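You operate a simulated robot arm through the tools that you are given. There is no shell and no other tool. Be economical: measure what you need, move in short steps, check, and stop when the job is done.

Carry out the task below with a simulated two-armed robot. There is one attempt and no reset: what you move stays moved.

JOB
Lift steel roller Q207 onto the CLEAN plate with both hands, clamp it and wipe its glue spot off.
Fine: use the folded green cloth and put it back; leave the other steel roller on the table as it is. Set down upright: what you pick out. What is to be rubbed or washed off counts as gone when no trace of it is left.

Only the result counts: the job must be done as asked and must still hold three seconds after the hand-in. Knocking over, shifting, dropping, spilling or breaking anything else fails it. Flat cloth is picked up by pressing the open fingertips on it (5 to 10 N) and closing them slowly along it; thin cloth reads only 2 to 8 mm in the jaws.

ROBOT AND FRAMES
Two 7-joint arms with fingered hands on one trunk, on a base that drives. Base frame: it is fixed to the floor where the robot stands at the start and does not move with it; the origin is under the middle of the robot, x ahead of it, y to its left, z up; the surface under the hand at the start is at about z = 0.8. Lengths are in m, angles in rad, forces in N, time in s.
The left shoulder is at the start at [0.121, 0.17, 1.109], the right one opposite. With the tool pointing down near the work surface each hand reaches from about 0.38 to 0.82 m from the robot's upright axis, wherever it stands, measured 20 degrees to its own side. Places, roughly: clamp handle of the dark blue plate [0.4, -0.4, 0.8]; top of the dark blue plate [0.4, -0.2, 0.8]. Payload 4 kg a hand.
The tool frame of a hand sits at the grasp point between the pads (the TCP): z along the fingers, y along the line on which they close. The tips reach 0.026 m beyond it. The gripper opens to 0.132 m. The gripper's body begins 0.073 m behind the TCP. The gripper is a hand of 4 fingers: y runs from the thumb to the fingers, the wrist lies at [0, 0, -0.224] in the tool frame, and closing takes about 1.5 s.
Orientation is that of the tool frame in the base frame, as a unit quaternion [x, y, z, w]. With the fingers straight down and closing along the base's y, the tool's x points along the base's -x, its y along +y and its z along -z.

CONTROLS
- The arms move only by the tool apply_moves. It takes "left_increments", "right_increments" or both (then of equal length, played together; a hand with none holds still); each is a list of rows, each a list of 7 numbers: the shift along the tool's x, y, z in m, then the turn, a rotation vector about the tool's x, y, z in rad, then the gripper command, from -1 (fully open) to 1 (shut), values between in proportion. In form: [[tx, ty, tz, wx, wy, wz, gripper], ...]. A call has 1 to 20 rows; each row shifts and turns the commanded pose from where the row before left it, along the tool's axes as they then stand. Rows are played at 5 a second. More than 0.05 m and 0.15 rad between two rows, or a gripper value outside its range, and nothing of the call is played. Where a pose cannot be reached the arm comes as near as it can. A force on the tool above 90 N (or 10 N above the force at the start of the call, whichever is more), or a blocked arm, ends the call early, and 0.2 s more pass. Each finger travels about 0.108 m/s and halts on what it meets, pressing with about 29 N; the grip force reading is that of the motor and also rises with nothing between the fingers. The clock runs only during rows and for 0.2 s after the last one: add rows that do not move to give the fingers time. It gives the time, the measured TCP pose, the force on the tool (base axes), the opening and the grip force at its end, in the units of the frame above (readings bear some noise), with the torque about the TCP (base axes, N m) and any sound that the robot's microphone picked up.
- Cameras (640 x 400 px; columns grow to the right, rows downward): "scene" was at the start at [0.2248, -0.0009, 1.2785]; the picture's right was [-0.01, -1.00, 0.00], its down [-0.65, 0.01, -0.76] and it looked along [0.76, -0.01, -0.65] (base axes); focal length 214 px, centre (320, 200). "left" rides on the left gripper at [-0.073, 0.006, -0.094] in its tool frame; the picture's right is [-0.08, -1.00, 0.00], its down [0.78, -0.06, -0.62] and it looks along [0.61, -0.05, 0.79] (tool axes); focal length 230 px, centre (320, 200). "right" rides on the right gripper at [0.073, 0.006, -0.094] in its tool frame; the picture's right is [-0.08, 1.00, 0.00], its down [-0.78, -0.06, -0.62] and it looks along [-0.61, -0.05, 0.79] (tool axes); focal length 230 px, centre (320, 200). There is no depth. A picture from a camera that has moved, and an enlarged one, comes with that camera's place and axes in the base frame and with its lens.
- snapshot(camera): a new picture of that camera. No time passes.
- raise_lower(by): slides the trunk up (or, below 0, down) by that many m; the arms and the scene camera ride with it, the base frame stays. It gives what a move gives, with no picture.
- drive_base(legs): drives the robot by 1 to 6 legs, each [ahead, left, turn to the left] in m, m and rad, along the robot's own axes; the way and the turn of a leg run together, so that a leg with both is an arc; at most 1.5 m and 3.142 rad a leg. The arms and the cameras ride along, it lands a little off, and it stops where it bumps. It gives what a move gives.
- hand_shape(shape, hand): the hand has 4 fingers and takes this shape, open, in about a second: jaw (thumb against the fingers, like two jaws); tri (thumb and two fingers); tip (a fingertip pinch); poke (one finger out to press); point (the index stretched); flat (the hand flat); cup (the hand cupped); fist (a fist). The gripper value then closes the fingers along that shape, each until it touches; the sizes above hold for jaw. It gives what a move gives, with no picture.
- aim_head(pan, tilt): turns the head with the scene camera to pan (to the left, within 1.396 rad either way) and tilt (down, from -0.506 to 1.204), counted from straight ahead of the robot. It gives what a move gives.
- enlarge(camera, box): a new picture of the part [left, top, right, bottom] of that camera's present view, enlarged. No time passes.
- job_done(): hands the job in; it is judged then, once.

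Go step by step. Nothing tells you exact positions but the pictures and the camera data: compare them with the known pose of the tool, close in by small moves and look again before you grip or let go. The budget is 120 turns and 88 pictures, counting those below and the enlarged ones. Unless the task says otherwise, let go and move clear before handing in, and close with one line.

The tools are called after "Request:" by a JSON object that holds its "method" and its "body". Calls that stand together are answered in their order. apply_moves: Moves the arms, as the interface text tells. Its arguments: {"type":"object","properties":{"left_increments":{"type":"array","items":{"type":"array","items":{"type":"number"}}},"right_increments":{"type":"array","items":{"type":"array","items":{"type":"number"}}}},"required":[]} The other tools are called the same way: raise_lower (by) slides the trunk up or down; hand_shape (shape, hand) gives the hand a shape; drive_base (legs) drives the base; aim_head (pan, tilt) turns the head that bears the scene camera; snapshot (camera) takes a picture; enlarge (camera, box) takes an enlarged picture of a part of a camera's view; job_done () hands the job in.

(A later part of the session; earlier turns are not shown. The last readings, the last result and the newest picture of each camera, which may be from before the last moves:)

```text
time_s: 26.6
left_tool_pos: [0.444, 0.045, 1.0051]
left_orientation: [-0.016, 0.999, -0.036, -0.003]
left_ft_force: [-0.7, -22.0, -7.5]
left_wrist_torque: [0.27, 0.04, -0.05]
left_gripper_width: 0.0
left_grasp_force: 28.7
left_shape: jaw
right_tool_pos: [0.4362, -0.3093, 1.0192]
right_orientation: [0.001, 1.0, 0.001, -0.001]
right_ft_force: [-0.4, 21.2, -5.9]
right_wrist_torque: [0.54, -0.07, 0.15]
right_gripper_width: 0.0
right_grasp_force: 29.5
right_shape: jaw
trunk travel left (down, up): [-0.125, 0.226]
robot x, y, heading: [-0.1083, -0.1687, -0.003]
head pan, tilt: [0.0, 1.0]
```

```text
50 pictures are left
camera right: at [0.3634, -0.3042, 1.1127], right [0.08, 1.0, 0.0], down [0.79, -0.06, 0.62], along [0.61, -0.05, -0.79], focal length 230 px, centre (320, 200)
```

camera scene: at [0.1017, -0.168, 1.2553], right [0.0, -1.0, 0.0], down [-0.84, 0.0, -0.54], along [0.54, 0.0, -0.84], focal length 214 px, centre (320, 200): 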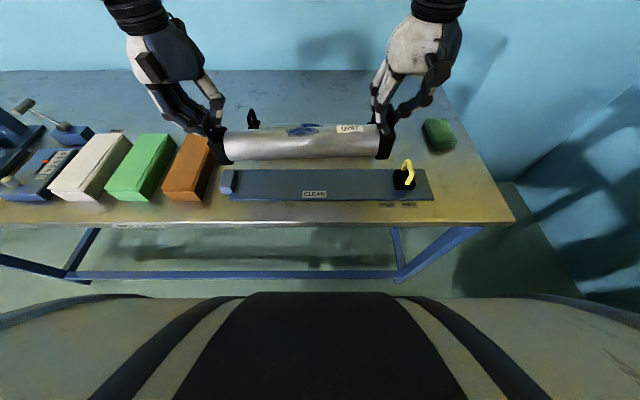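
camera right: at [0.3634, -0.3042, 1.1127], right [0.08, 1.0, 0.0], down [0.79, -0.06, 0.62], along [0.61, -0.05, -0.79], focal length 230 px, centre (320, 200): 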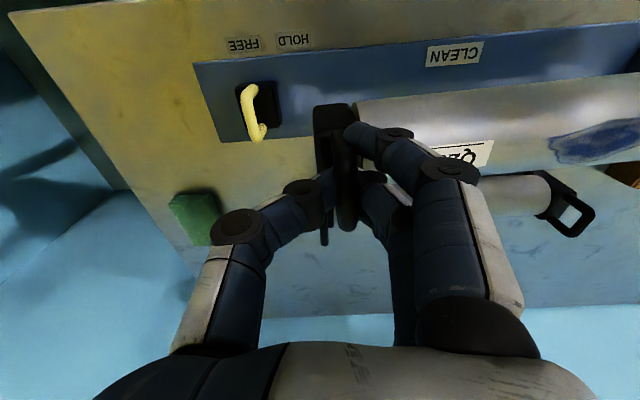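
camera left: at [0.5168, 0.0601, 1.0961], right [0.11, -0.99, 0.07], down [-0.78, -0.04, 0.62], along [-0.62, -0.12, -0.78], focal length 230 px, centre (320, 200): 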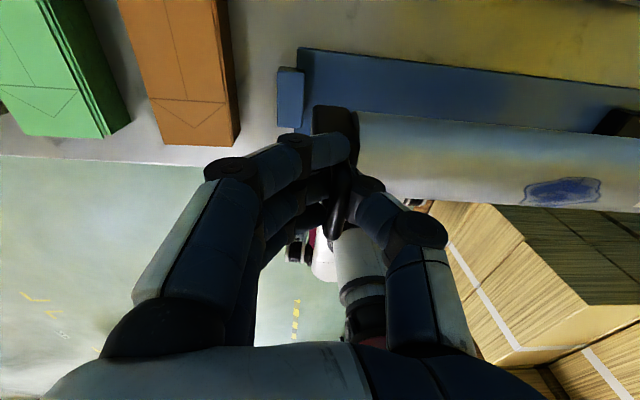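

The roller now hangs over the plate; the loops sit about 1 cm inside the TCPs from the pull. I'll relax the pull, straighten the left hand and descend to just above the plate.

Request:
{"method": "apply_moves", "body": {"left_increments": [[0, -0.002, 0, -0.018, 0, 0.008, 1], [0, -0.002, 0, -0.018, 0, 0.008, 1], [0, -0.002, 0, -0.018, 0, 0.008, 1], [0, -0.002, 0, -0.018, 0, 0.008, 1], [0, 0, 0.014, 0, 0, 0, 1], [0, 0, 0.014, 0, 0, 0, 1], [0, 0, 0.014, 0, 0, 0, 1], [0, 0, 0.014, 0, 0, 0, 1], [0, 0, 0, 0, 0, 0, 1]], "right_increments": [[0, 0.002, 0, 0, 0, 0, 1], [0, 0.002, 0, 0, 0, 0, 1], [0, 0.002, 0, 0, 0, 0, 1], [0, 0.002, 0, 0, 0, 0, 1], [0, 0, 0.017, 0, 0, 0, 1], [0, 0, 0.017, 0, 0, 0, 1], [0, 0, 0.017, 0, 0, 0, 1], [0, 0, 0.017, 0, 0, 0, 1], [0, 0, 0, 0, 0, 0, 1]]}}

Request:
{"method": "enlarge", "body": {"camera": "scene", "box": [200, 110, 460, 230]}}

Request:
{"method": "snapshot", "body": {"camera": "left"}}

Request:
{"method": "snapshot", "body": {"camera": "right"}}

```text
time_s: 28.6
left_tool_pos: [0.4439, 0.0378, 0.9516]
left_orientation: [-0.007, 1.0, -0.011, 0.0]
left_ft_force: [0.5, 6.6, -8.3]
left_wrist_torque: [0.25, 0.07, -0.15]
left_gripper_width: 0.0
left_grasp_force: 29.4
left_shape: jaw
right_tool_pos: [0.4378, -0.3009, 0.9531]
right_orientation: [0.002, 1.0, 0.001, 0.001]
right_ft_force: [-0.1, -6.8, -5.3]
right_wrist_torque: [0.33, -0.07, 0.08]
right_gripper_width: 0.0
right_grasp_force: 29.3
right_shape: jaw
trunk travel left (down, up): [-0.125, 0.226]
robot x, y, heading: [-0.1086, -0.1703, 0.0]
head pan, tilt: [0.0, 1.0]
```

```text
2.46 times, centred on (330, 170) of scene
camera zoom: at [0.1016, -0.1678, 1.2556], right [0.0, -1.0, 0.0], down [-0.84, 0.0, -0.54], along [0.54, 0.0, -0.84], focal length 528 px, centre (295, 274)
```

zoom: 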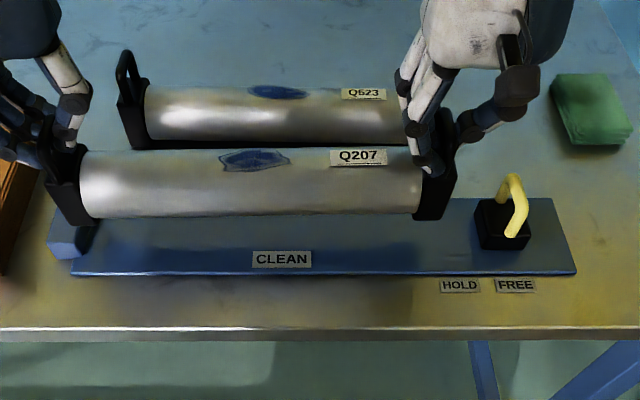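

```text
48 pictures are left
camera left: at [0.5175, 0.0486, 1.0445], right [0.09, -1.0, 0.02], down [-0.78, -0.06, 0.62], along [-0.61, -0.07, -0.79], focal length 230 px, centre (320, 200)
```

left: 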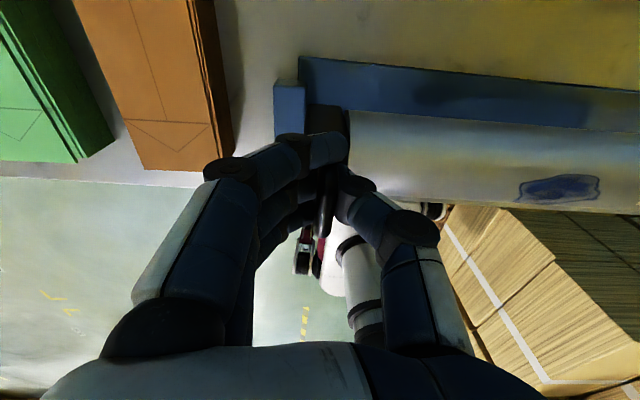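

```text
47 pictures are left
camera right: at [0.3636, -0.2961, 1.0462], right [0.08, 1.0, 0.0], down [0.78, -0.06, 0.62], along [0.61, -0.05, -0.79], focal length 230 px, centre (320, 200)
```

right: 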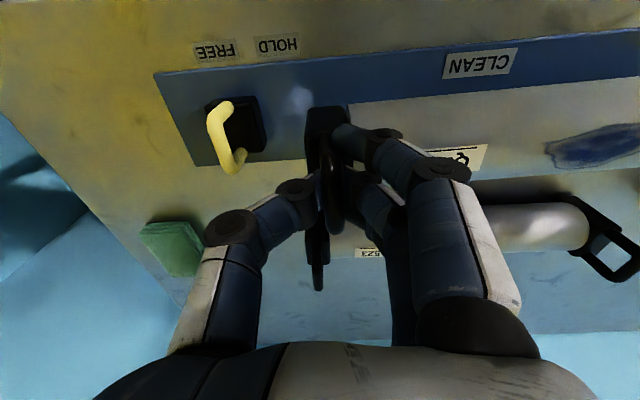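

Request:
{"method": "enlarge", "body": {"camera": "left", "box": [260, 60, 400, 250]}}

Request:
{"method": "enlarge", "body": {"camera": "right", "box": [260, 70, 400, 260]}}

```text
2.11 times, centred on (330, 155) of left
camera zoom: at [0.5175, 0.0486, 1.0445], right [0.09, -1.0, 0.02], down [-0.78, -0.06, 0.62], along [-0.61, -0.07, -0.79], focal length 484 px, centre (299, 295)
```

zoom: 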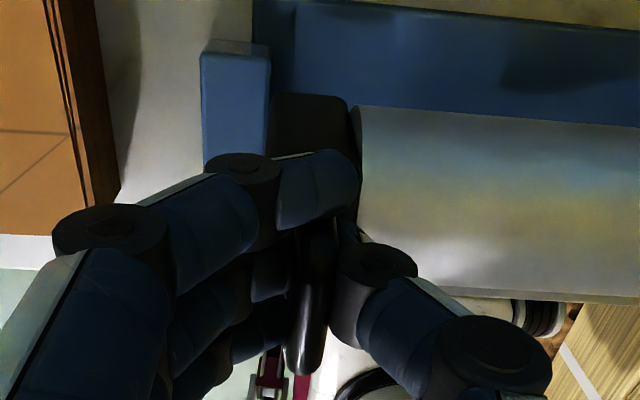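

```text
2.11 times, centred on (330, 165) of right
camera zoom: at [0.3636, -0.2961, 1.0462], right [0.08, 1.0, 0.0], down [0.78, -0.06, 0.62], along [0.61, -0.05, -0.79], focal length 484 px, centre (299, 274)
```

zoom: 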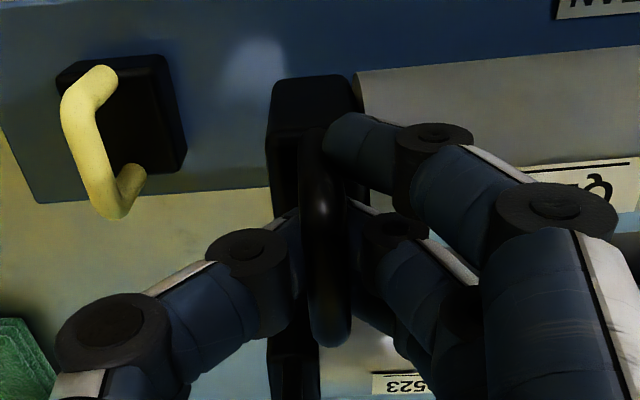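

The roller's end is about 4 mm clear of the stop and about centred on the plate. I'll nudge it slightly and lower it further.

Request:
{"method": "apply_moves", "body": {"left_increments": [[0.003, -0.001, 0.006, 0, 0, 0, 1], [0.003, -0.001, 0.006, 0, 0, 0, 1], [0, 0, 0.006, 0, 0, 0, 1], [0, 0, 0.006, 0, 0, 0, 1], [0, 0, 0.006, 0, 0, 0, 1], [0, 0, 0.006, 0, 0, 0, 1], [0, 0, 0, 0, 0, 0, 1]], "right_increments": [[0, -0.001, 0.006, 0, 0, 0, 1], [0, -0.001, 0.006, 0, 0, 0, 1], [0, 0, 0.006, 0, 0, 0, 1], [0, 0, 0.006, 0, 0, 0, 1], [0, 0, 0.006, 0, 0, 0, 1], [0, 0, 0.007, 0, 0, 0, 1], [0, 0, 0, 0, 0, 0, 1]]}}

Request:
{"method": "enlarge", "body": {"camera": "scene", "box": [200, 110, 460, 230]}}

```text
time_s: 30.2
left_tool_pos: [0.4368, 0.0361, 0.9111]
left_orientation: [-0.002, 1.0, 0.0, -0.004]
left_ft_force: [-0.4, 5.3, -7.9]
left_wrist_torque: [0.15, 0.05, -0.13]
left_gripper_width: 0.0002
left_grasp_force: 29.3
left_shape: jaw
right_tool_pos: [0.4369, -0.3031, 0.9151]
right_orientation: [0.002, 1.0, 0.001, -0.001]
right_ft_force: [0.1, -5.2, -4.7]
right_wrist_torque: [0.28, -0.05, 0.18]
right_gripper_width: 0.0
right_grasp_force: 29.6
right_shape: jaw
trunk travel left (down, up): [-0.125, 0.226]
robot x, y, heading: [-0.1074, -0.1667, -0.007]
head pan, tilt: [0.0, 1.0]
```

```text
2.46 times, centred on (330, 170) of scene
camera zoom: at [0.1018, -0.1678, 1.2555], right [0.0, -1.0, 0.0], down [-0.84, 0.0, -0.54], along [0.54, 0.0, -0.84], focal length 528 px, centre (295, 274)
```

zoom: 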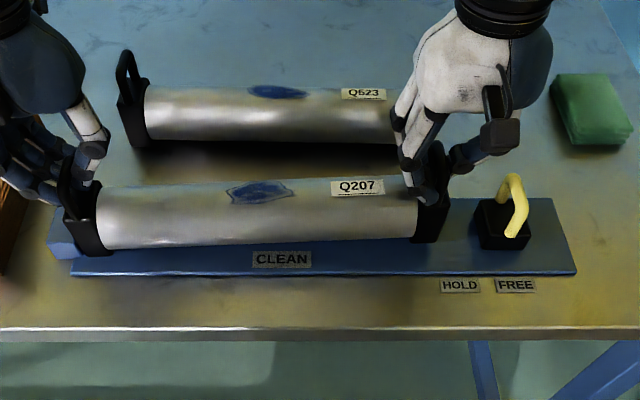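

The right end seems still a bit higher than the left. I'll lower on slowly, the right more, and watch the forces.

Request:
{"method": "apply_moves", "body": {"left_increments": [[-0.001, 0, 0.001, 0, 0, 0, 1], [-0.001, 0, 0.001, 0, 0, 0, 1], [-0.001, 0, 0.001, 0, 0, 0, 1], [0, 0, 0, 0, 0, 0, 1]], "right_increments": [[0, 0, 0.003, 0, 0, 0, 1], [0, 0, 0.003, 0, 0, 0, 1], [0, 0, 0.003, 0, 0, 0, 1], [0, 0, 0, 0, 0, 0, 1]]}}

Request:
{"method": "enlarge", "body": {"camera": "scene", "box": [200, 150, 420, 230]}}

```text
time_s: 31.2
left_tool_pos: [0.4399, 0.0346, 0.9103]
left_orientation: [0.0, 1.0, 0.0, -0.002]
left_ft_force: [-0.7, 9.8, -6.3]
left_wrist_torque: [0.23, 0.09, -0.17]
left_gripper_width: 0.0
left_grasp_force: 28.9
left_shape: jaw
right_tool_pos: [0.4376, -0.3037, 0.9063]
right_orientation: [0.002, 1.0, 0.0, 0.0]
right_ft_force: [0.9, -9.2, -3.8]
right_wrist_torque: [0.3, -0.06, 0.1]
right_gripper_width: 0.0
right_grasp_force: 29.0
right_shape: jaw
trunk travel left (down, up): [-0.125, 0.226]
robot x, y, heading: [-0.1071, -0.1648, -0.001]
head pan, tilt: [0.0, 1.0]
```

```text
2.91 times, centred on (310, 190) of scene
camera zoom: at [0.1019, -0.1678, 1.2555], right [0.0, -1.0, 0.0], down [-0.84, 0.0, -0.54], along [0.54, 0.0, -0.84], focal length 624 px, centre (349, 229)
```

zoom: 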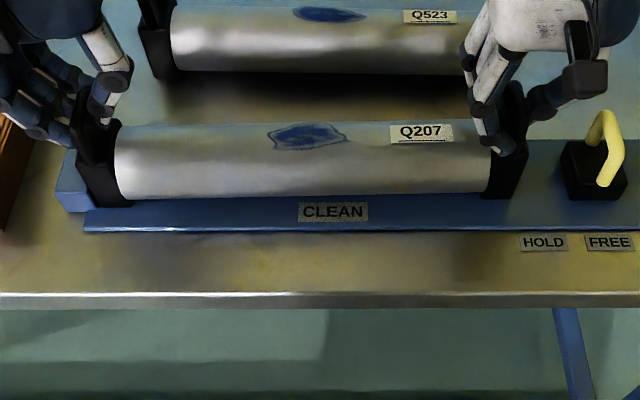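

Request:
{"method": "apply_moves", "body": {"left_increments": [[0, 0, 0.002, 0, 0, 0, 1], [0, 0, 0.002, 0, 0, 0, 1], [0, 0, 0, 0, 0, 0, 1]], "right_increments": [[0, -0.001, 0.002, 0, 0, 0, 1], [0, -0.001, 0.002, 0, 0, 0, 1], [0, 0, 0, 0, 0, 0, 1]]}}

Request:
{"method": "enlarge", "body": {"camera": "scene", "box": [200, 150, 420, 230]}}

```text
time_s: 32.0
left_tool_pos: [0.4398, 0.0353, 0.9075]
left_orientation: [0.0, 1.0, 0.001, -0.001]
left_ft_force: [4.3, 3.5, 8.4]
left_wrist_torque: [0.09, 0.09, -0.23]
left_gripper_width: 0.0001
left_grasp_force: 29.1
left_shape: jaw
right_tool_pos: [0.4367, -0.3025, 0.9036]
right_orientation: [0.001, 1.0, 0.001, 0.002]
right_ft_force: [2.4, 4.7, 8.6]
right_wrist_torque: [0.57, -0.08, 0.1]
right_gripper_width: 0.0003
right_grasp_force: 29.0
right_shape: jaw
trunk travel left (down, up): [-0.125, 0.226]
robot x, y, heading: [-0.1079, -0.1641, -0.002]
head pan, tilt: [0.0, 1.0]
```

```text
2.91 times, centred on (310, 190) of scene
camera zoom: at [0.1003, -0.1671, 1.2562], right [0.0, -1.0, 0.0], down [-0.84, 0.0, -0.54], along [0.54, 0.0, -0.84], focal length 624 px, centre (349, 229)
```

zoom: 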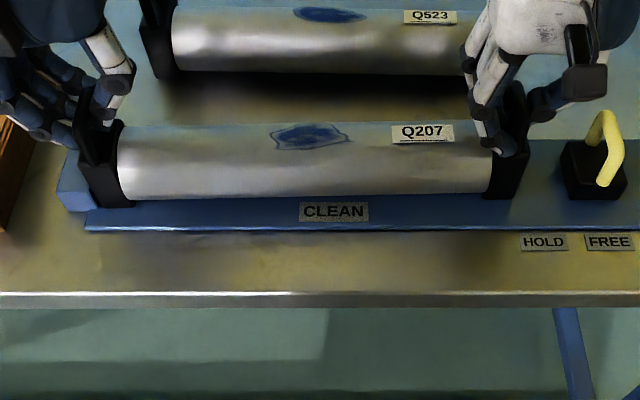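

Both hands now read an upward push: the roller stands on the plate. I'll open the hands part way (keeping clear of the clamp handle) and look.

Request:
{"method": "apply_moves", "body": {"left_increments": [[0, 0, 0, 0, 0, 0, 0.6], [0, 0, 0, 0, 0, 0, 0.3], [0, 0, 0, 0, 0, 0, 0], [0, 0, 0, 0, 0, 0, -0.2], [0, 0, 0, 0, 0, 0, -0.2], [0, 0, 0, 0, 0, 0, -0.2]], "right_increments": [[0, 0, 0, 0, 0, 0, 0.6], [0, 0, 0, 0, 0, 0, 0.3], [0, 0, 0, 0, 0, 0, 0], [0, 0, 0, 0, 0, 0, -0.2], [0, 0, 0, 0, 0, 0, -0.2], [0, 0, 0, 0, 0, 0, -0.2]]}}

Request:
{"method": "snapshot", "body": {"camera": "left"}}

Request:
{"method": "snapshot", "body": {"camera": "right"}}

```text
time_s: 33.4
left_tool_pos: [0.4392, 0.0348, 0.9054]
left_orientation: [0.0, 1.0, 0.0, -0.001]
left_ft_force: [-0.4, -0.6, 1.0]
left_wrist_torque: [0.01, 0.0, -0.02]
left_gripper_width: 0.0787
left_grasp_force: 0.0
left_shape: jaw
right_tool_pos: [0.4364, -0.3058, 0.902]
right_orientation: [0.001, 1.0, 0.001, 0.0]
right_ft_force: [0.1, -0.3, -0.6]
right_wrist_torque: [0.02, 0.01, -0.01]
right_gripper_width: 0.0786
right_grasp_force: 0.1
right_shape: jaw
trunk travel left (down, up): [-0.125, 0.226]
robot x, y, heading: [-0.1129, -0.1704, -0.001]
head pan, tilt: [0.0, 1.0]
```

```text
41 pictures are left
camera left: at [0.5128, 0.0406, 0.999], right [0.08, -1.0, 0.0], down [-0.78, -0.06, 0.62], along [-0.62, -0.05, -0.78], focal length 230 px, centre (320, 200)
```

left: 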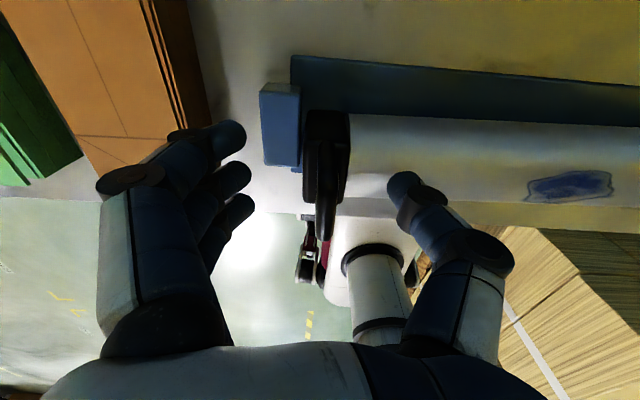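

```text
40 pictures are left
camera right: at [0.3632, -0.2999, 0.9956], right [0.08, 1.0, 0.0], down [0.78, -0.06, 0.62], along [0.61, -0.05, -0.79], focal length 230 px, centre (320, 200)
```

right: 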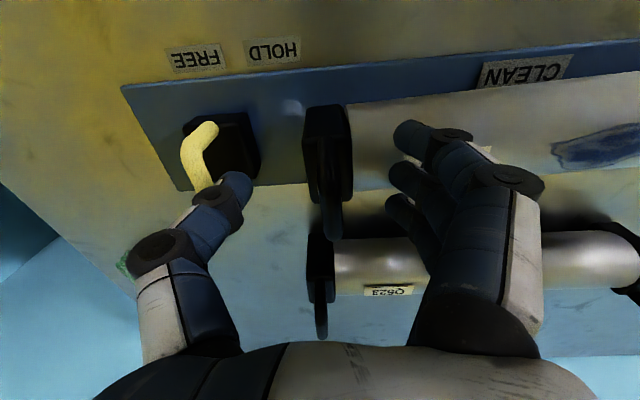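

The roller stands free on the plate with both loops clear. I'll lift the hands straight up.

Request:
{"method": "apply_moves", "body": {"left_increments": [[0, 0, -0.02, 0, 0, 0, -0.2], [0, 0, -0.02, 0, 0, 0, -0.2], [0, 0, -0.02, 0, 0, 0, -0.2], [0, 0, -0.02, 0, 0, 0, -0.2], [0, 0, 0, 0, 0, 0, -0.2]], "right_increments": [[0, 0, -0.025, 0, 0, 0, -0.2], [0, 0, -0.025, 0, 0, 0, -0.2], [0, 0, -0.025, 0, 0, 0, -0.2], [0, 0, -0.025, 0, 0, 0, -0.2], [0, 0, 0, 0, 0, 0, -0.2]]}}

Request:
{"method": "snapshot", "body": {"camera": "scene"}}

Request:
{"method": "enlarge", "body": {"camera": "scene", "box": [330, 130, 450, 230]}}

```text
time_s: 34.6
left_tool_pos: [0.4403, 0.0353, 0.987]
left_orientation: [0.0, 1.0, 0.0, -0.003]
left_ft_force: [-0.2, 0.6, -0.7]
left_wrist_torque: [-0.02, 0.04, 0.04]
left_gripper_width: 0.0786
left_grasp_force: 0.0
left_shape: jaw
right_tool_pos: [0.4355, -0.3033, 1.0003]
right_orientation: [0.002, 1.0, 0.001, 0.001]
right_ft_force: [0.0, 0.3, -0.1]
right_wrist_torque: [0.01, 0.01, 0.0]
right_gripper_width: 0.0789
right_grasp_force: 0.1
right_shape: jaw
trunk travel left (down, up): [-0.125, 0.226]
robot x, y, heading: [-0.1077, -0.1678, -0.011]
head pan, tilt: [0.0, 1.0]
```

```text
39 pictures are left
camera scene: at [0.1017, -0.1678, 1.2554], right [0.0, -1.0, 0.0], down [-0.84, 0.0, -0.54], along [0.54, 0.0, -0.84], focal length 214 px, centre (320, 200)
```

scene: 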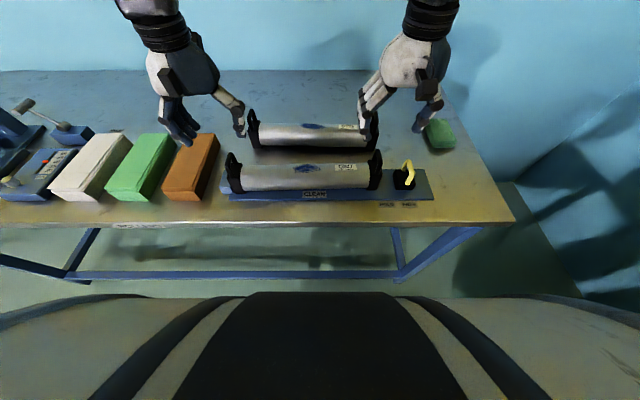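

```text
4.00 times, centred on (390, 180) of scene
camera zoom: at [0.1017, -0.1678, 1.2554], right [0.0, -1.0, 0.0], down [-0.84, 0.0, -0.54], along [0.54, 0.0, -0.84], focal length 858 px, centre (40, 280)
```

zoom: 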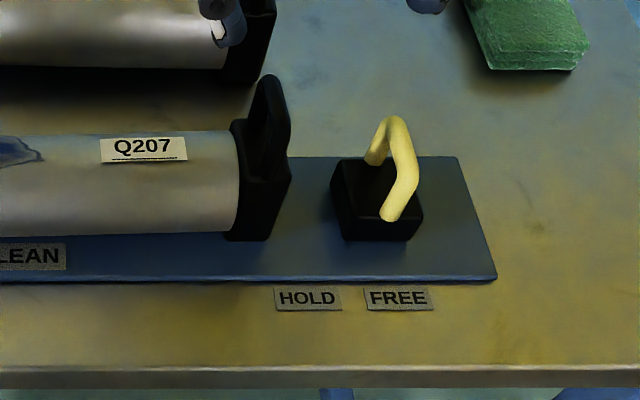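

Q207 stands on the plate; the clamp must slide about 0.056 m left, from FREE to HOLD. I'll close the right hand, put it outboard of the yellow handle leaning outward, and lower it.

Request:
{"method": "apply_moves", "body": {"right_increments": [[0, -0.034, 0, 0, 0, 0, 0.2], [0, -0.034, 0, 0, 0, 0, 0.6], [0, -0.034, 0, 0, 0, 0, 1], [0, -0.034, 0, 0, 0, 0, 1], [0, 0, 0, -0.1, 0, 0, 1], [0, 0, 0, -0.1, 0, 0, 1], [0, 0, 0, -0.1, 0, 0, 1], [0, 0, 0, -0.1, 0, 0, 1], [0, -0.00857, 0.02026, 0, 0, 0, 1], [0, -0.00857, 0.02026, 0, 0, 0, 1], [0, -0.00857, 0.02026, 0, 0, 0, 1], [0, -0.00857, 0.02026, 0, 0, 0, 1], [0, 0, 0, 0, 0, 0, 1]]}}

Request:
{"method": "enlarge", "body": {"camera": "scene", "box": [330, 130, 490, 230]}}

Request:
{"method": "snapshot", "body": {"camera": "right"}}

```text
time_s: 37.4
left_tool_pos: [0.4382, 0.0355, 0.9872]
left_orientation: [-0.001, 1.0, -0.001, -0.002]
left_ft_force: [0.0, 0.7, -0.1]
left_wrist_torque: [0.0, 0.02, -0.02]
left_gripper_width: 0.0786
left_grasp_force: 0.0
left_shape: jaw
right_tool_pos: [0.4359, -0.4413, 0.913]
right_orientation: [0.001, 0.98, 0.199, 0.0]
right_ft_force: [0.1, 0.8, 0.0]
right_wrist_torque: [-0.01, 0.01, -0.03]
right_gripper_width: 0.0
right_grasp_force: 29.3
right_shape: jaw
trunk travel left (down, up): [-0.125, 0.226]
robot x, y, heading: [-0.1057, -0.1704, -0.004]
head pan, tilt: [0.0, 1.0]
```

```text
4.00 times, centred on (410, 180) of scene
camera zoom: at [0.1007, -0.1677, 1.2558], right [0.0, -1.0, 0.0], down [-0.84, 0.0, -0.54], along [0.54, 0.0, -0.84], focal length 858 px, centre (-40, 280)
```

zoom: 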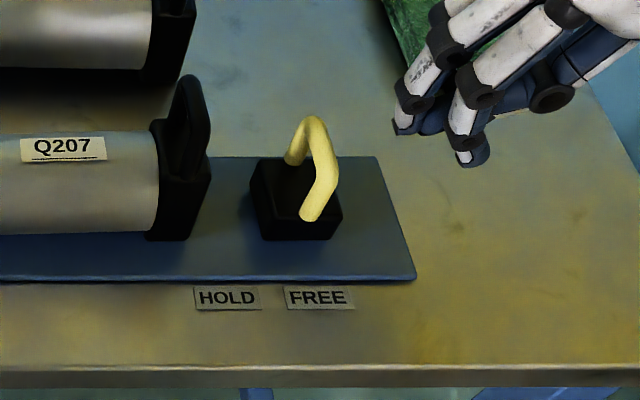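

```text
36 pictures are left
camera right: at [0.3621, -0.4723, 1.0015], right [0.08, 0.92, 0.39], down [0.78, -0.3, 0.54], along [0.62, 0.26, -0.74], focal length 230 px, centre (320, 200)
```

right: 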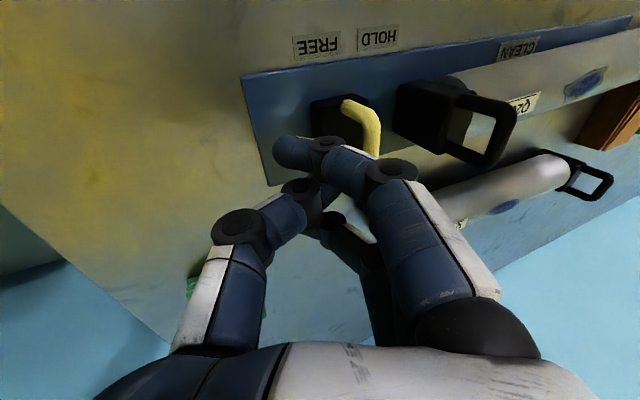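

Request:
{"method": "apply_moves", "body": {"right_increments": [[0, -0.00877, 0.0207, 0, 0, 0, 1], [0, -0.00877, 0.0207, 0, 0, 0, 1], [0, 0.00921, 0.00389, 0, 0, 0, 1], [0, 0.00921, 0.00389, 0, 0, 0, 1], [0, 0.00921, 0.00389, 0, 0, 0, 1], [0, 0, 0, 0, 0, 0, 1]]}}

Request:
{"method": "enlarge", "body": {"camera": "scene", "box": [330, 130, 490, 230]}}

```text
time_s: 38.8
left_tool_pos: [0.4388, 0.0356, 0.9856]
left_orientation: [-0.001, 1.0, -0.001, -0.002]
left_ft_force: [-0.2, -0.6, -0.3]
left_wrist_torque: [0.01, -0.01, 0.02]
left_gripper_width: 0.0788
left_grasp_force: 0.0
left_shape: jaw
right_tool_pos: [0.4365, -0.4104, 0.8684]
right_orientation: [0.002, 0.98, 0.2, 0.0]
right_ft_force: [0.0, -2.0, 2.0]
right_wrist_torque: [-0.01, -0.01, -0.03]
right_gripper_width: 0.0001
right_grasp_force: 29.0
right_shape: jaw
trunk travel left (down, up): [-0.125, 0.226]
robot x, y, heading: [-0.1108, -0.168, -0.002]
head pan, tilt: [0.0, 1.0]
```

```text
4.00 times, centred on (410, 180) of scene
camera zoom: at [0.101, -0.1681, 1.2556], right [0.0, -1.0, 0.0], down [-0.84, 0.0, -0.54], along [0.54, 0.0, -0.84], focal length 858 px, centre (-40, 280)
```

zoom: 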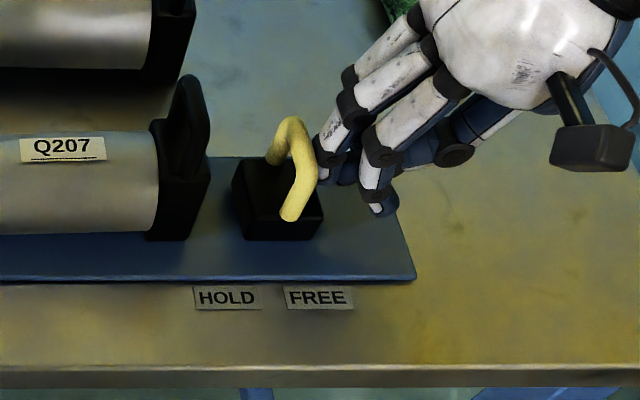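

The clamp slides easily with the hand. I'll push on in steps.

Request:
{"method": "apply_moves", "body": {"right_increments": [[0, 0.00829, 0.0035, 0, 0, 0, 1], [0, 0.00829, 0.0035, 0, 0, 0, 1], [0, 0.00829, 0.0035, 0, 0, 0, 1], [0, 0.0046, 0.0019, 0, 0, 0, 1], [0, 0, 0, 0, 0, 0, 1]]}}

Request:
{"method": "enlarge", "body": {"camera": "scene", "box": [330, 130, 490, 230]}}

```text
time_s: 40.0
left_tool_pos: [0.4395, 0.0364, 0.9865]
left_orientation: [-0.001, 1.0, -0.002, -0.001]
left_ft_force: [-0.4, -0.2, 0.2]
left_wrist_torque: [0.02, -0.01, 0.05]
left_gripper_width: 0.079
left_grasp_force: 0.2
left_shape: jaw
right_tool_pos: [0.4365, -0.3781, 0.8672]
right_orientation: [0.002, 0.98, 0.2, 0.0]
right_ft_force: [0.5, -1.8, -0.5]
right_wrist_torque: [0.01, 0.05, 0.03]
right_gripper_width: 0.0
right_grasp_force: 28.6
right_shape: jaw
trunk travel left (down, up): [-0.125, 0.226]
robot x, y, heading: [-0.1074, -0.1636, -0.001]
head pan, tilt: [0.0, 1.0]
```

```text
4.00 times, centred on (410, 180) of scene
camera zoom: at [0.101, -0.168, 1.2556], right [0.0, -1.0, 0.0], down [-0.84, 0.0, -0.54], along [0.54, 0.0, -0.84], focal length 858 px, centre (-40, 280)
```

zoom: 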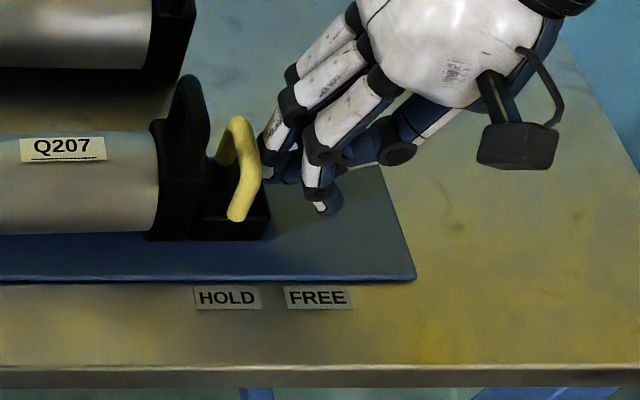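

Request:
{"method": "apply_moves", "body": {"right_increments": [[0, 0.00276, 0.00117, 0, 0, 0, 1], [0, 0.00276, 0.00117, 0, 0, 0, 1], [0, 0.00276, 0.00117, 0, 0, 0, 1], [0, 0, 0, 0, 0, 0, 1]]}}

Request:
{"method": "enlarge", "body": {"camera": "scene", "box": [330, 130, 490, 230]}}

```text
time_s: 41.0
left_tool_pos: [0.4396, 0.0339, 0.9874]
left_orientation: [0.0, 1.0, 0.0, -0.001]
left_ft_force: [0.2, -0.2, 0.7]
left_wrist_torque: [0.03, 0.0, 0.02]
left_gripper_width: 0.0784
left_grasp_force: 0.1
left_shape: jaw
right_tool_pos: [0.4363, -0.3704, 0.8687]
right_orientation: [0.002, 0.98, 0.201, 0.002]
right_ft_force: [3.1, -22.9, 10.0]
right_wrist_torque: [0.4, 0.01, -0.05]
right_gripper_width: 0.0
right_grasp_force: 29.0
right_shape: jaw
trunk travel left (down, up): [-0.125, 0.226]
robot x, y, heading: [-0.1061, -0.1698, -0.004]
head pan, tilt: [0.0, 1.0]
```

```text
4.00 times, centred on (410, 180) of scene
camera zoom: at [0.1004, -0.1702, 1.2559], right [0.0, -1.0, 0.0], down [-0.84, 0.0, -0.54], along [0.54, 0.0, -0.84], focal length 858 px, centre (-40, 280)
```

zoom: 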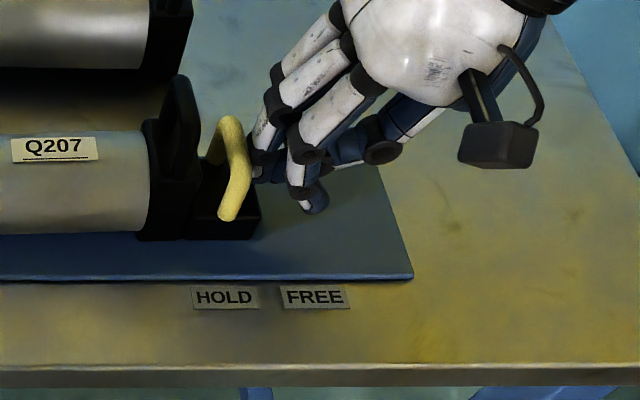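

The roller has been pushed up to the stop and the force has risen. I'll push a bit further to be sure the clamp is seated, then check.

Request:
{"method": "apply_moves", "body": {"right_increments": [[0, 0.00184, 0.00078, 0, 0, 0, 1], [0, 0.00184, 0.00078, 0, 0, 0, 1], [0, 0, 0, 0, 0, 0, 1]]}}

Request:
{"method": "enlarge", "body": {"camera": "scene", "box": [200, 130, 440, 230]}}

```text
time_s: 41.8
left_tool_pos: [0.4384, 0.0325, 0.9885]
left_orientation: [0.0, 1.0, 0.001, -0.001]
left_ft_force: [-0.3, 0.1, 0.1]
left_wrist_torque: [-0.02, -0.04, 0.04]
left_gripper_width: 0.0786
left_grasp_force: 0.1
left_shape: jaw
right_tool_pos: [0.4367, -0.3678, 0.8706]
right_orientation: [0.002, 0.98, 0.201, 0.003]
right_ft_force: [8.7, -38.3, 28.3]
right_wrist_torque: [0.85, 0.04, -0.24]
right_gripper_width: 0.0001
right_grasp_force: 29.3
right_shape: jaw
trunk travel left (down, up): [-0.125, 0.226]
robot x, y, heading: [-0.1071, -0.1653, -0.005]
head pan, tilt: [0.0, 1.0]
```

```text
2.67 times, centred on (320, 180) of scene
camera zoom: at [0.0995, -0.1713, 1.2562], right [0.0, -1.0, 0.0], down [-0.84, 0.0, -0.54], along [0.54, 0.0, -0.84], focal length 572 px, centre (320, 253)
```

zoom: 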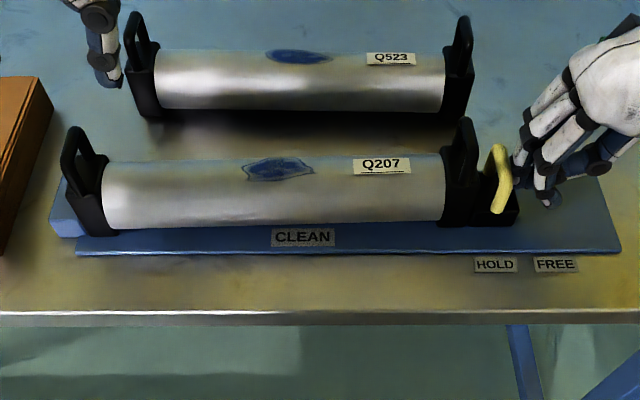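

The clamp stands at HOLD with the roller against the stop. I'll back the hand off, rise, and look at the cloth.

Request:
{"method": "apply_moves", "body": {"right_increments": [[0, -0.0092, -0.0039, 0, 0, 0, 1], [0, -0.0184, -0.0078, 0, 0, 0, 1], [0, -0.0276, -0.0117, 0, 0, 0, 1], [0, 0.0117, -0.0276, 0, 0, 0, 1], [0, 0.0117, -0.0276, 0.1, 0, 0, 1], [0, 0.009, -0.0285, 0.1, 0, 0, 0.5], [0, 0.006, -0.029, 0.1, 0, 0, 0], [0, 0.003, -0.03, 0.1, 0, 0, -0.5], [0, 0, 0, 0, 0, 0, -1], [0, 0, 0, 0, 0, 0, -1], [0, 0, 0, 0, 0, 0, -1]]}}

Request:
{"method": "snapshot", "body": {"camera": "scene"}}

Request:
{"method": "enlarge", "body": {"camera": "scene", "box": [380, 100, 480, 180]}}

```text
time_s: 44.2
left_tool_pos: [0.4396, 0.035, 0.987]
left_orientation: [-0.001, 1.0, -0.001, -0.003]
left_ft_force: [0.5, -0.8, -0.7]
left_wrist_torque: [-0.03, 0.01, -0.02]
left_gripper_width: 0.0787
left_grasp_force: 0.1
left_shape: jaw
right_tool_pos: [0.4347, -0.4243, 1.0159]
right_orientation: [0.002, 1.0, 0.001, 0.001]
right_ft_force: [0.2, -0.3, 0.6]
right_wrist_torque: [0.01, 0.01, 0.02]
right_gripper_width: 0.132
right_grasp_force: 0.1
right_shape: jaw
trunk travel left (down, up): [-0.125, 0.226]
robot x, y, heading: [-0.1086, -0.1681, -0.004]
head pan, tilt: [0.0, 1.0]
```

```text
31 pictures are left
camera scene: at [0.1011, -0.1677, 1.2556], right [0.0, -1.0, 0.0], down [-0.84, 0.0, -0.54], along [0.54, 0.0, -0.84], focal length 214 px, centre (320, 200)
```

scene: 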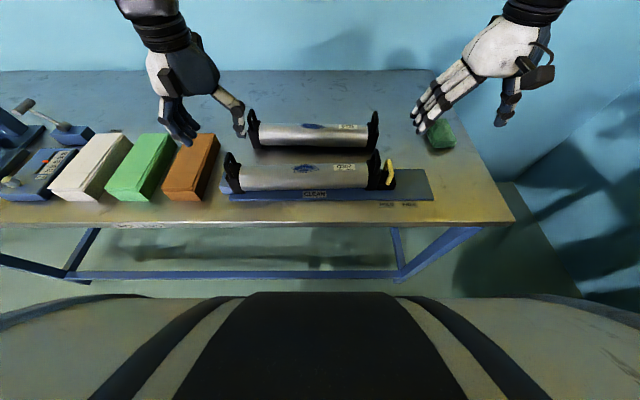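

```text
5.00 times, centred on (430, 140) of scene
camera zoom: at [0.1011, -0.1677, 1.2556], right [0.0, -1.0, 0.0], down [-0.84, 0.0, -0.54], along [0.54, 0.0, -0.84], focal length 1072 px, centre (-230, 500)
```

zoom: 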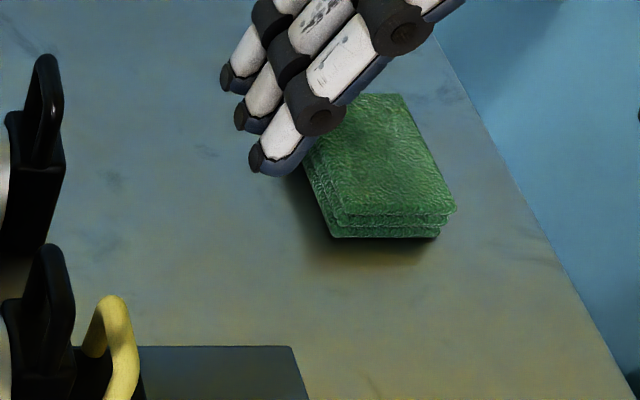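

The cloth is about 0.105 x 0.067 m, 0.02 m thick, centred near (0.632, -0.538), slightly turned. I'll drive ahead 0.1 m, then bring the right hand above the cloth.

Request:
{"method": "drive_base", "body": {"legs": [[0.1, 0, 0]]}}

Request:
{"method": "apply_moves", "body": {"right_increments": [[-0.02, -0.023, 0.016, 0, 0, 0, -1], [-0.02, -0.023, 0.016, 0, 0, 0, -1], [-0.02, -0.023, 0.016, 0, 0, 0, -1], [-0.02, -0.023, 0.016, 0, 0, 0, -1], [-0.016, -0.022, 0.016, 0, 0, 0, -1], [0, 0, 0, 0, 0, 0, -1]]}}

Request:
{"method": "snapshot", "body": {"camera": "right"}}

```text
time_s: 45.3
left_tool_pos: [0.5392, 0.0367, 0.9863]
left_orientation: [0.0, 1.0, -0.001, -0.003]
left_ft_force: [0.1, 0.0, 0.4]
left_wrist_torque: [0.04, -0.01, -0.04]
left_gripper_width: 0.0785
left_grasp_force: 0.0
left_shape: jaw
right_tool_pos: [0.536, -0.4246, 1.0158]
right_orientation: [0.0, 1.0, 0.001, 0.0]
right_ft_force: [0.3, -0.1, -0.2]
right_wrist_torque: [0.01, 0.04, 0.03]
right_gripper_width: 0.1319
right_grasp_force: 0.1
right_shape: jaw
trunk travel left (down, up): [-0.125, 0.226]
robot x, y, heading: [-0.0084, -0.1654, -0.002]
head pan, tilt: [0.0, 1.0]
```

```text
time_s: 46.7
left_tool_pos: [0.538, 0.0351, 0.9872]
left_orientation: [-0.002, 1.0, -0.001, -0.001]
left_ft_force: [0.6, 0.0, 0.0]
left_wrist_torque: [-0.05, 0.0, 0.02]
left_gripper_width: 0.0786
left_grasp_force: 0.0
left_shape: jaw
right_tool_pos: [0.6323, -0.5377, 0.9352]
right_orientation: [0.001, 1.0, 0.001, 0.001]
right_ft_force: [0.7, 1.0, -0.1]
right_wrist_torque: [0.0, 0.01, 0.0]
right_gripper_width: 0.132
right_grasp_force: 0.0
right_shape: jaw
trunk travel left (down, up): [-0.125, 0.226]
robot x, y, heading: [-0.0092, -0.1658, -0.004]
head pan, tilt: [0.0, 1.0]
```

```text
29 pictures are left
camera right: at [0.5585, -0.5337, 1.0295], right [0.08, 1.0, 0.0], down [0.78, -0.06, 0.62], along [0.62, -0.05, -0.79], focal length 230 px, centre (320, 200)
```

right: 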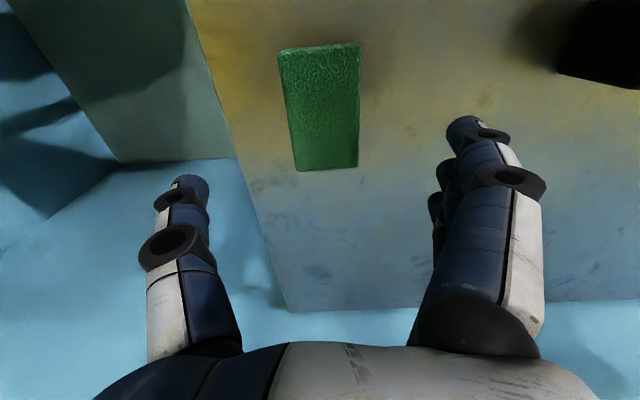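

The cloth is right under the hand. I'll set the opening to about 5 cm and lower until the fingertips press on the cloth.

Request:
{"method": "apply_moves", "body": {"right_increments": [[0.001, 0, 0.02, 0, 0, 0, 0], [0, 0, 0.02, 0, 0, 0, 0.24], [0, 0, 0.02, 0, 0, 0, 0.24], [0, 0, 0.015, 0, 0, 0, 0.24], [0, 0, 0, 0, 0, 0, 0.24]]}}

Request:
{"method": "apply_moves", "body": {"right_increments": [[0, 0, 0.002, 0, 0, 0, 0.24], [0, 0, 0.002, 0, 0, 0, 0.24], [0, 0, 0.002, 0, 0, 0, 0.24], [0, 0, 0, 0, 0, 0, 0.24]]}}

Request:
{"method": "snapshot", "body": {"camera": "right"}}

```text
time_s: 47.9
left_tool_pos: [0.5389, 0.0368, 0.9863]
left_orientation: [-0.002, 1.0, 0.0, -0.001]
left_ft_force: [-0.8, -0.7, -0.3]
left_wrist_torque: [0.0, 0.0, -0.04]
left_gripper_width: 0.0787
left_grasp_force: 0.0
left_shape: jaw
right_tool_pos: [0.6302, -0.5387, 0.8605]
right_orientation: [0.001, 1.0, 0.001, 0.0]
right_ft_force: [-0.1, -0.8, 0.0]
right_wrist_torque: [-0.04, -0.03, 0.02]
right_gripper_width: 0.0508
right_grasp_force: 0.0
right_shape: jaw
trunk travel left (down, up): [-0.125, 0.226]
robot x, y, heading: [-0.0123, -0.1683, -0.001]
head pan, tilt: [0.0, 1.0]
```

```text
time_s: 48.9
left_tool_pos: [0.5389, 0.036, 0.9867]
left_orientation: [-0.001, 1.0, -0.001, -0.002]
left_ft_force: [0.0, -0.2, -0.1]
left_wrist_torque: [0.01, -0.03, -0.04]
left_gripper_width: 0.0787
left_grasp_force: 0.1
left_shape: jaw
right_tool_pos: [0.6305, -0.5375, 0.8537]
right_orientation: [0.001, 1.0, 0.0, 0.0]
right_ft_force: [-0.7, 0.1, -1.0]
right_wrist_torque: [-0.01, 0.01, 0.0]
right_gripper_width: 0.0508
right_grasp_force: 0.1
right_shape: jaw
trunk travel left (down, up): [-0.125, 0.226]
robot x, y, heading: [-0.0075, -0.1715, 0.0]
head pan, tilt: [0.0, 1.0]
```

```text
28 pictures are left
camera right: at [0.5573, -0.5331, 0.9484], right [0.08, 1.0, 0.0], down [0.78, -0.06, 0.62], along [0.62, -0.05, -0.79], focal length 230 px, centre (320, 200)
```

right: 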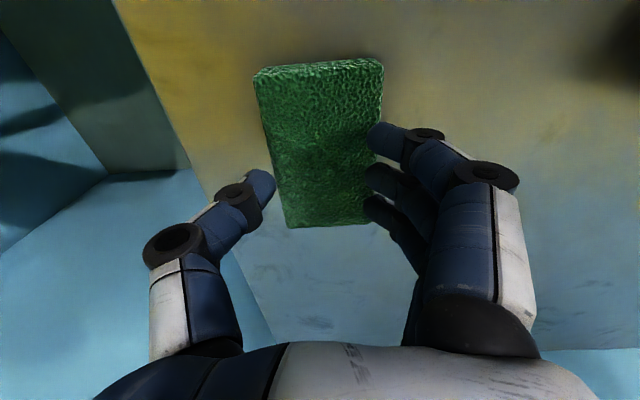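

Request:
{"method": "apply_moves", "body": {"right_increments": [[0, 0, 0.002, 0, 0, 0, 0.3], [0, 0, 0.002, 0, 0, 0, 0.3], [0, 0, 0.002, 0, 0, 0, 0.3], [0, 0, 0.002, 0, 0, 0, 0.3], [0, 0, 0, 0, 0, 0, 0.3]]}}

```text
time_s: 50.1
left_tool_pos: [0.5372, 0.037, 0.9877]
left_orientation: [-0.002, 1.0, -0.002, 0.001]
left_ft_force: [-0.2, -0.7, -0.5]
left_wrist_torque: [0.0, 0.0, 0.0]
left_gripper_width: 0.0786
left_grasp_force: 0.0
left_shape: jaw
right_tool_pos: [0.6311, -0.5357, 0.8521]
right_orientation: [0.001, 1.0, 0.001, 0.004]
right_ft_force: [-1.0, 2.6, 30.7]
right_wrist_torque: [0.97, 0.16, 0.05]
right_gripper_width: 0.0472
right_grasp_force: 0.0
right_shape: jaw
trunk travel left (down, up): [-0.125, 0.226]
robot x, y, heading: [-0.0084, -0.1667, -0.001]
head pan, tilt: [0.0, 1.0]
```

Contact at about z=0.852, pressing 30 N, too much. I'll ease up to about 7 N, then close slowly.

Request:
{"method": "apply_moves", "body": {"right_increments": [[0, 0, -0.0047, 0, 0, 0, 0.3], [0, 0, 0, 0, 0, 0, 0.3]]}}

```text
time_s: 50.7
left_tool_pos: [0.5398, 0.0364, 0.9876]
left_orientation: [-0.002, 1.0, -0.002, -0.003]
left_ft_force: [0.1, 0.3, -0.2]
left_wrist_torque: [0.01, 0.03, -0.02]
left_gripper_width: 0.0785
left_grasp_force: 0.0
left_shape: jaw
right_tool_pos: [0.6302, -0.5365, 0.8528]
right_orientation: [0.001, 1.0, 0.001, 0.001]
right_ft_force: [5.3, 1.7, 16.1]
right_wrist_torque: [0.49, -0.12, -0.18]
right_gripper_width: 0.0472
right_grasp_force: 0.2
right_shape: jaw
trunk travel left (down, up): [-0.125, 0.226]
robot x, y, heading: [-0.0049, -0.1626, -0.004]
head pan, tilt: [0.0, 1.0]
```

Request:
{"method": "apply_moves", "body": {"right_increments": [[0, 0, -0.0018, 0, 0, 0, 0.3], [0, 0, 0, 0, 0, 0, 0.3]]}}

```text
time_s: 51.3
left_tool_pos: [0.5378, 0.0363, 0.9862]
left_orientation: [-0.001, 1.0, -0.001, -0.003]
left_ft_force: [-1.1, 0.4, 0.0]
left_wrist_torque: [-0.02, 0.02, -0.02]
left_gripper_width: 0.0785
left_grasp_force: 0.2
left_shape: jaw
right_tool_pos: [0.6297, -0.5377, 0.8528]
right_orientation: [0.001, 1.0, 0.0, 0.0]
right_ft_force: [0.7, 1.1, 7.1]
right_wrist_torque: [0.24, -0.04, -0.05]
right_gripper_width: 0.0471
right_grasp_force: 0.2
right_shape: jaw
trunk travel left (down, up): [-0.125, 0.226]
robot x, y, heading: [-0.0085, -0.1686, -0.002]
head pan, tilt: [0.0, 1.0]
```

7 N of press: now I'll close slowly along the cloth.

Request:
{"method": "apply_moves", "body": {"right_increments": [[0, 0, 0, 0, 0, 0, 0.35], [0, 0, 0, 0, 0, 0, 0.4], [0, 0, 0, 0, 0, 0, 0.45], [0, 0, 0, 0, 0, 0, 0.5], [0, 0, 0, 0, 0, 0, 0.55], [0, 0, 0, 0, 0, 0, 0.6], [0, 0, 0, 0, 0, 0, 0.65], [0, 0, 0, 0, 0, 0, 0.7], [0, 0, 0, 0, 0, 0, 0.75], [0, 0, 0, 0, 0, 0, 0.8], [0, 0, 0, 0, 0, 0, 0.85], [0, 0, 0, 0, 0, 0, 0.9], [0, 0, 0, 0, 0, 0, 0.95], [0, 0, 0, 0, 0, 0, 1], [0, 0, 0, 0, 0, 0, 1], [0, 0, 0, 0, 0, 0, 1]]}}

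Request:
{"method": "snapshot", "body": {"camera": "right"}}

```text
time_s: 54.7
left_tool_pos: [0.5387, 0.0357, 0.9875]
left_orientation: [-0.003, 1.0, -0.002, -0.002]
left_ft_force: [0.0, 0.3, -0.5]
left_wrist_torque: [-0.04, 0.03, 0.02]
left_gripper_width: 0.0785
left_grasp_force: 0.1
left_shape: jaw
right_tool_pos: [0.631, -0.5366, 0.8545]
right_orientation: [0.0, 1.0, 0.001, 0.001]
right_ft_force: [1.0, -2.2, 8.1]
right_wrist_torque: [0.01, -0.01, 0.01]
right_gripper_width: 0.0
right_grasp_force: 28.7
right_shape: jaw
trunk travel left (down, up): [-0.125, 0.226]
robot x, y, heading: [-0.0087, -0.1686, -0.001]
head pan, tilt: [0.0, 1.0]
```

```text
27 pictures are left
camera right: at [0.5572, -0.5329, 0.9486], right [0.08, 1.0, 0.0], down [0.78, -0.06, 0.62], along [0.62, -0.05, -0.79], focal length 230 px, centre (320, 200)
```

right: 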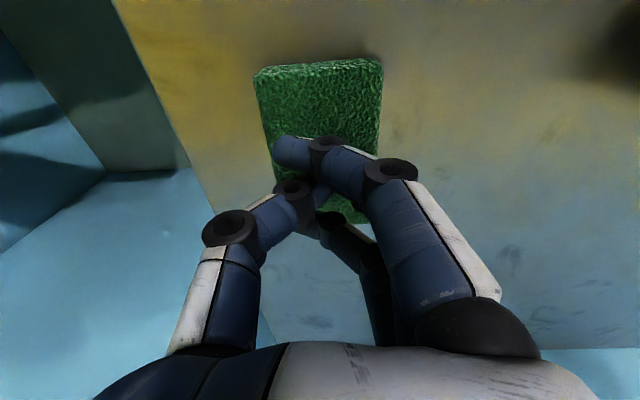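

The fingers slid over the pad without taking it. It is a thick folded pad, so I'll rise, open wide and straddle its 7 cm sides instead.

Request:
{"method": "apply_moves", "body": {"right_increments": [[0, 0, -0.03, 0, 0, 0, 1], [0, 0, -0.02, 0, 0, 0.08, 0], [0, 0, 0, 0, 0, 0, -1], [0, 0, 0, 0, 0, 0, -1], [0, 0, 0, 0, 0, 0, -1], [0, 0, 0, 0, 0, 0, -1], [0, 0, 0, 0, 0, 0, -1], [0, 0, 0, 0, 0, 0, -1]]}}

Request:
{"method": "snapshot", "body": {"camera": "right"}}

```text
time_s: 56.5
left_tool_pos: [0.5396, 0.0353, 0.9851]
left_orientation: [-0.001, 1.0, -0.001, -0.003]
left_ft_force: [0.3, -0.2, -0.1]
left_wrist_torque: [0.01, -0.02, -0.01]
left_gripper_width: 0.0784
left_grasp_force: 0.2
left_shape: jaw
right_tool_pos: [0.6303, -0.5395, 0.9036]
right_orientation: [0.04, 0.999, 0.001, 0.0]
right_ft_force: [-0.2, -0.4, -0.1]
right_wrist_torque: [-0.01, -0.02, 0.0]
right_gripper_width: 0.1318
right_grasp_force: 0.1
right_shape: jaw
trunk travel left (down, up): [-0.125, 0.226]
robot x, y, heading: [-0.0079, -0.1699, -0.001]
head pan, tilt: [0.0, 1.0]
```

```text
26 pictures are left
camera right: at [0.5575, -0.5273, 0.9972], right [0.16, 0.99, 0.0], down [0.78, -0.13, 0.62], along [0.61, -0.1, -0.79], focal length 230 px, centre (320, 200)
```

right: 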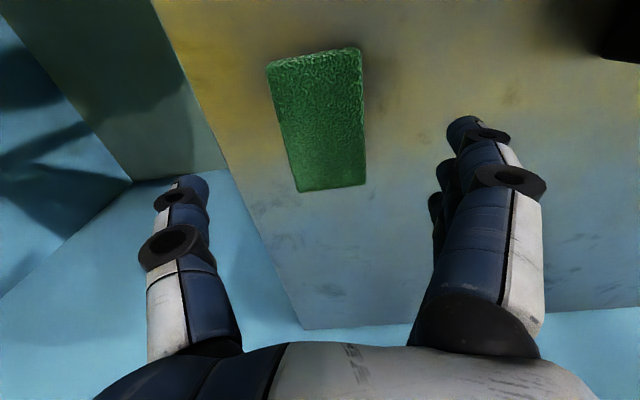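

Request:
{"method": "apply_moves", "body": {"right_increments": [[0.002, 0.003, 0.02, 0, 0, 0, -1], [0, 0, 0.02, 0, 0, 0, -1], [0, 0, 0.016, 0, 0, 0, -1], [0, 0, 0.005, 0, 0, 0, -1], [0, 0, 0.005, 0, 0, 0, -1], [0, 0, 0, 0, 0, 0, -1]]}}

Request:
{"method": "snapshot", "body": {"camera": "right"}}

```text
time_s: 57.9
left_tool_pos: [0.5393, 0.0363, 0.987]
left_orientation: [-0.002, 1.0, 0.0, -0.002]
left_ft_force: [0.3, 0.0, 0.2]
left_wrist_torque: [-0.02, -0.01, -0.04]
left_gripper_width: 0.0785
left_grasp_force: 0.0
left_shape: jaw
right_tool_pos: [0.6285, -0.5348, 0.8374]
right_orientation: [0.041, 0.999, 0.001, 0.0]
right_ft_force: [0.7, -0.6, -0.2]
right_wrist_torque: [-0.03, 0.03, 0.02]
right_gripper_width: 0.1323
right_grasp_force: 0.0
right_shape: jaw
trunk travel left (down, up): [-0.125, 0.226]
robot x, y, heading: [-0.0059, -0.1675, -0.006]
head pan, tilt: [0.0, 1.0]
```

```text
25 pictures are left
camera right: at [0.5563, -0.5242, 0.9307], right [0.16, 0.99, 0.0], down [0.78, -0.13, 0.62], along [0.61, -0.1, -0.79], focal length 230 px, centre (320, 200)
```

right: 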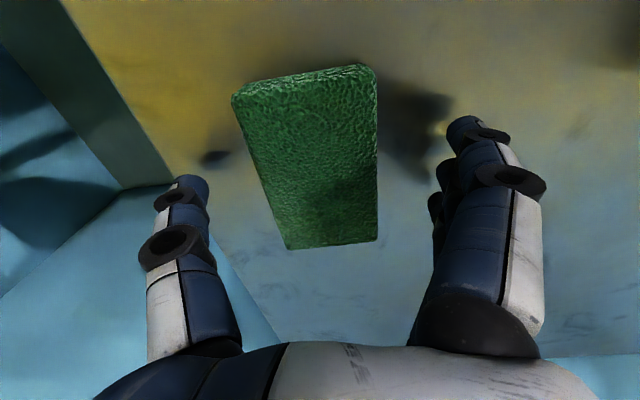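

The fingers straddle the pad. I'll close slowly.

Request:
{"method": "apply_moves", "body": {"right_increments": [[0, 0, 0, 0, 0, 0, -0.7], [0, 0, 0, 0, 0, 0, -0.4], [0, 0, 0, 0, 0, 0, -0.2], [0, 0, 0, 0, 0, 0, 0], [0, 0, 0, 0, 0, 0, 0.2], [0, 0, 0, 0, 0, 0, 0.4], [0, 0, 0, 0, 0, 0, 0.6], [0, 0, 0, 0, 0, 0, 0.8], [0, 0, 0, 0, 0, 0, 1], [0, 0, 0, 0, 0, 0, 1], [0, 0, 0, 0, 0, 0, 1]]}}

Request:
{"method": "snapshot", "body": {"camera": "right"}}

```text
time_s: 60.3
left_tool_pos: [0.5396, 0.0355, 0.9865]
left_orientation: [-0.001, 1.0, -0.001, -0.003]
left_ft_force: [-0.2, -0.1, 0.6]
left_wrist_torque: [0.0, 0.01, -0.02]
left_gripper_width: 0.0784
left_grasp_force: 0.1
left_shape: jaw
right_tool_pos: [0.6287, -0.5347, 0.8362]
right_orientation: [0.041, 0.999, 0.001, 0.0]
right_ft_force: [-0.6, 0.2, 0.5]
right_wrist_torque: [-0.03, -0.02, 0.01]
right_gripper_width: 0.0589
right_grasp_force: 29.4
right_shape: jaw
trunk travel left (down, up): [-0.125, 0.226]
robot x, y, heading: [-0.0083, -0.1711, -0.005]
head pan, tilt: [0.0, 1.0]
```

```text
24 pictures are left
camera right: at [0.5563, -0.5242, 0.9307], right [0.16, 0.99, 0.0], down [0.78, -0.13, 0.62], along [0.61, -0.1, -0.79], focal length 230 px, centre (320, 200)
```

right: 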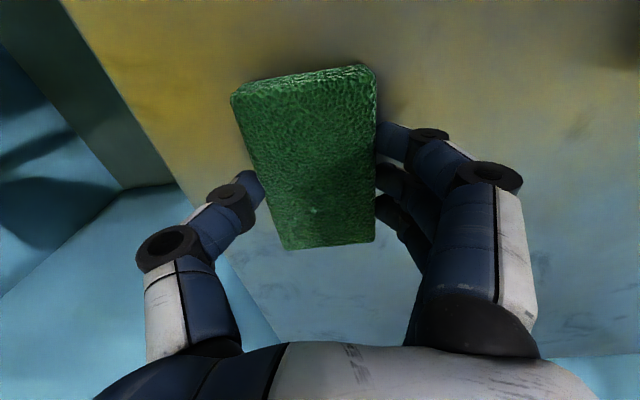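

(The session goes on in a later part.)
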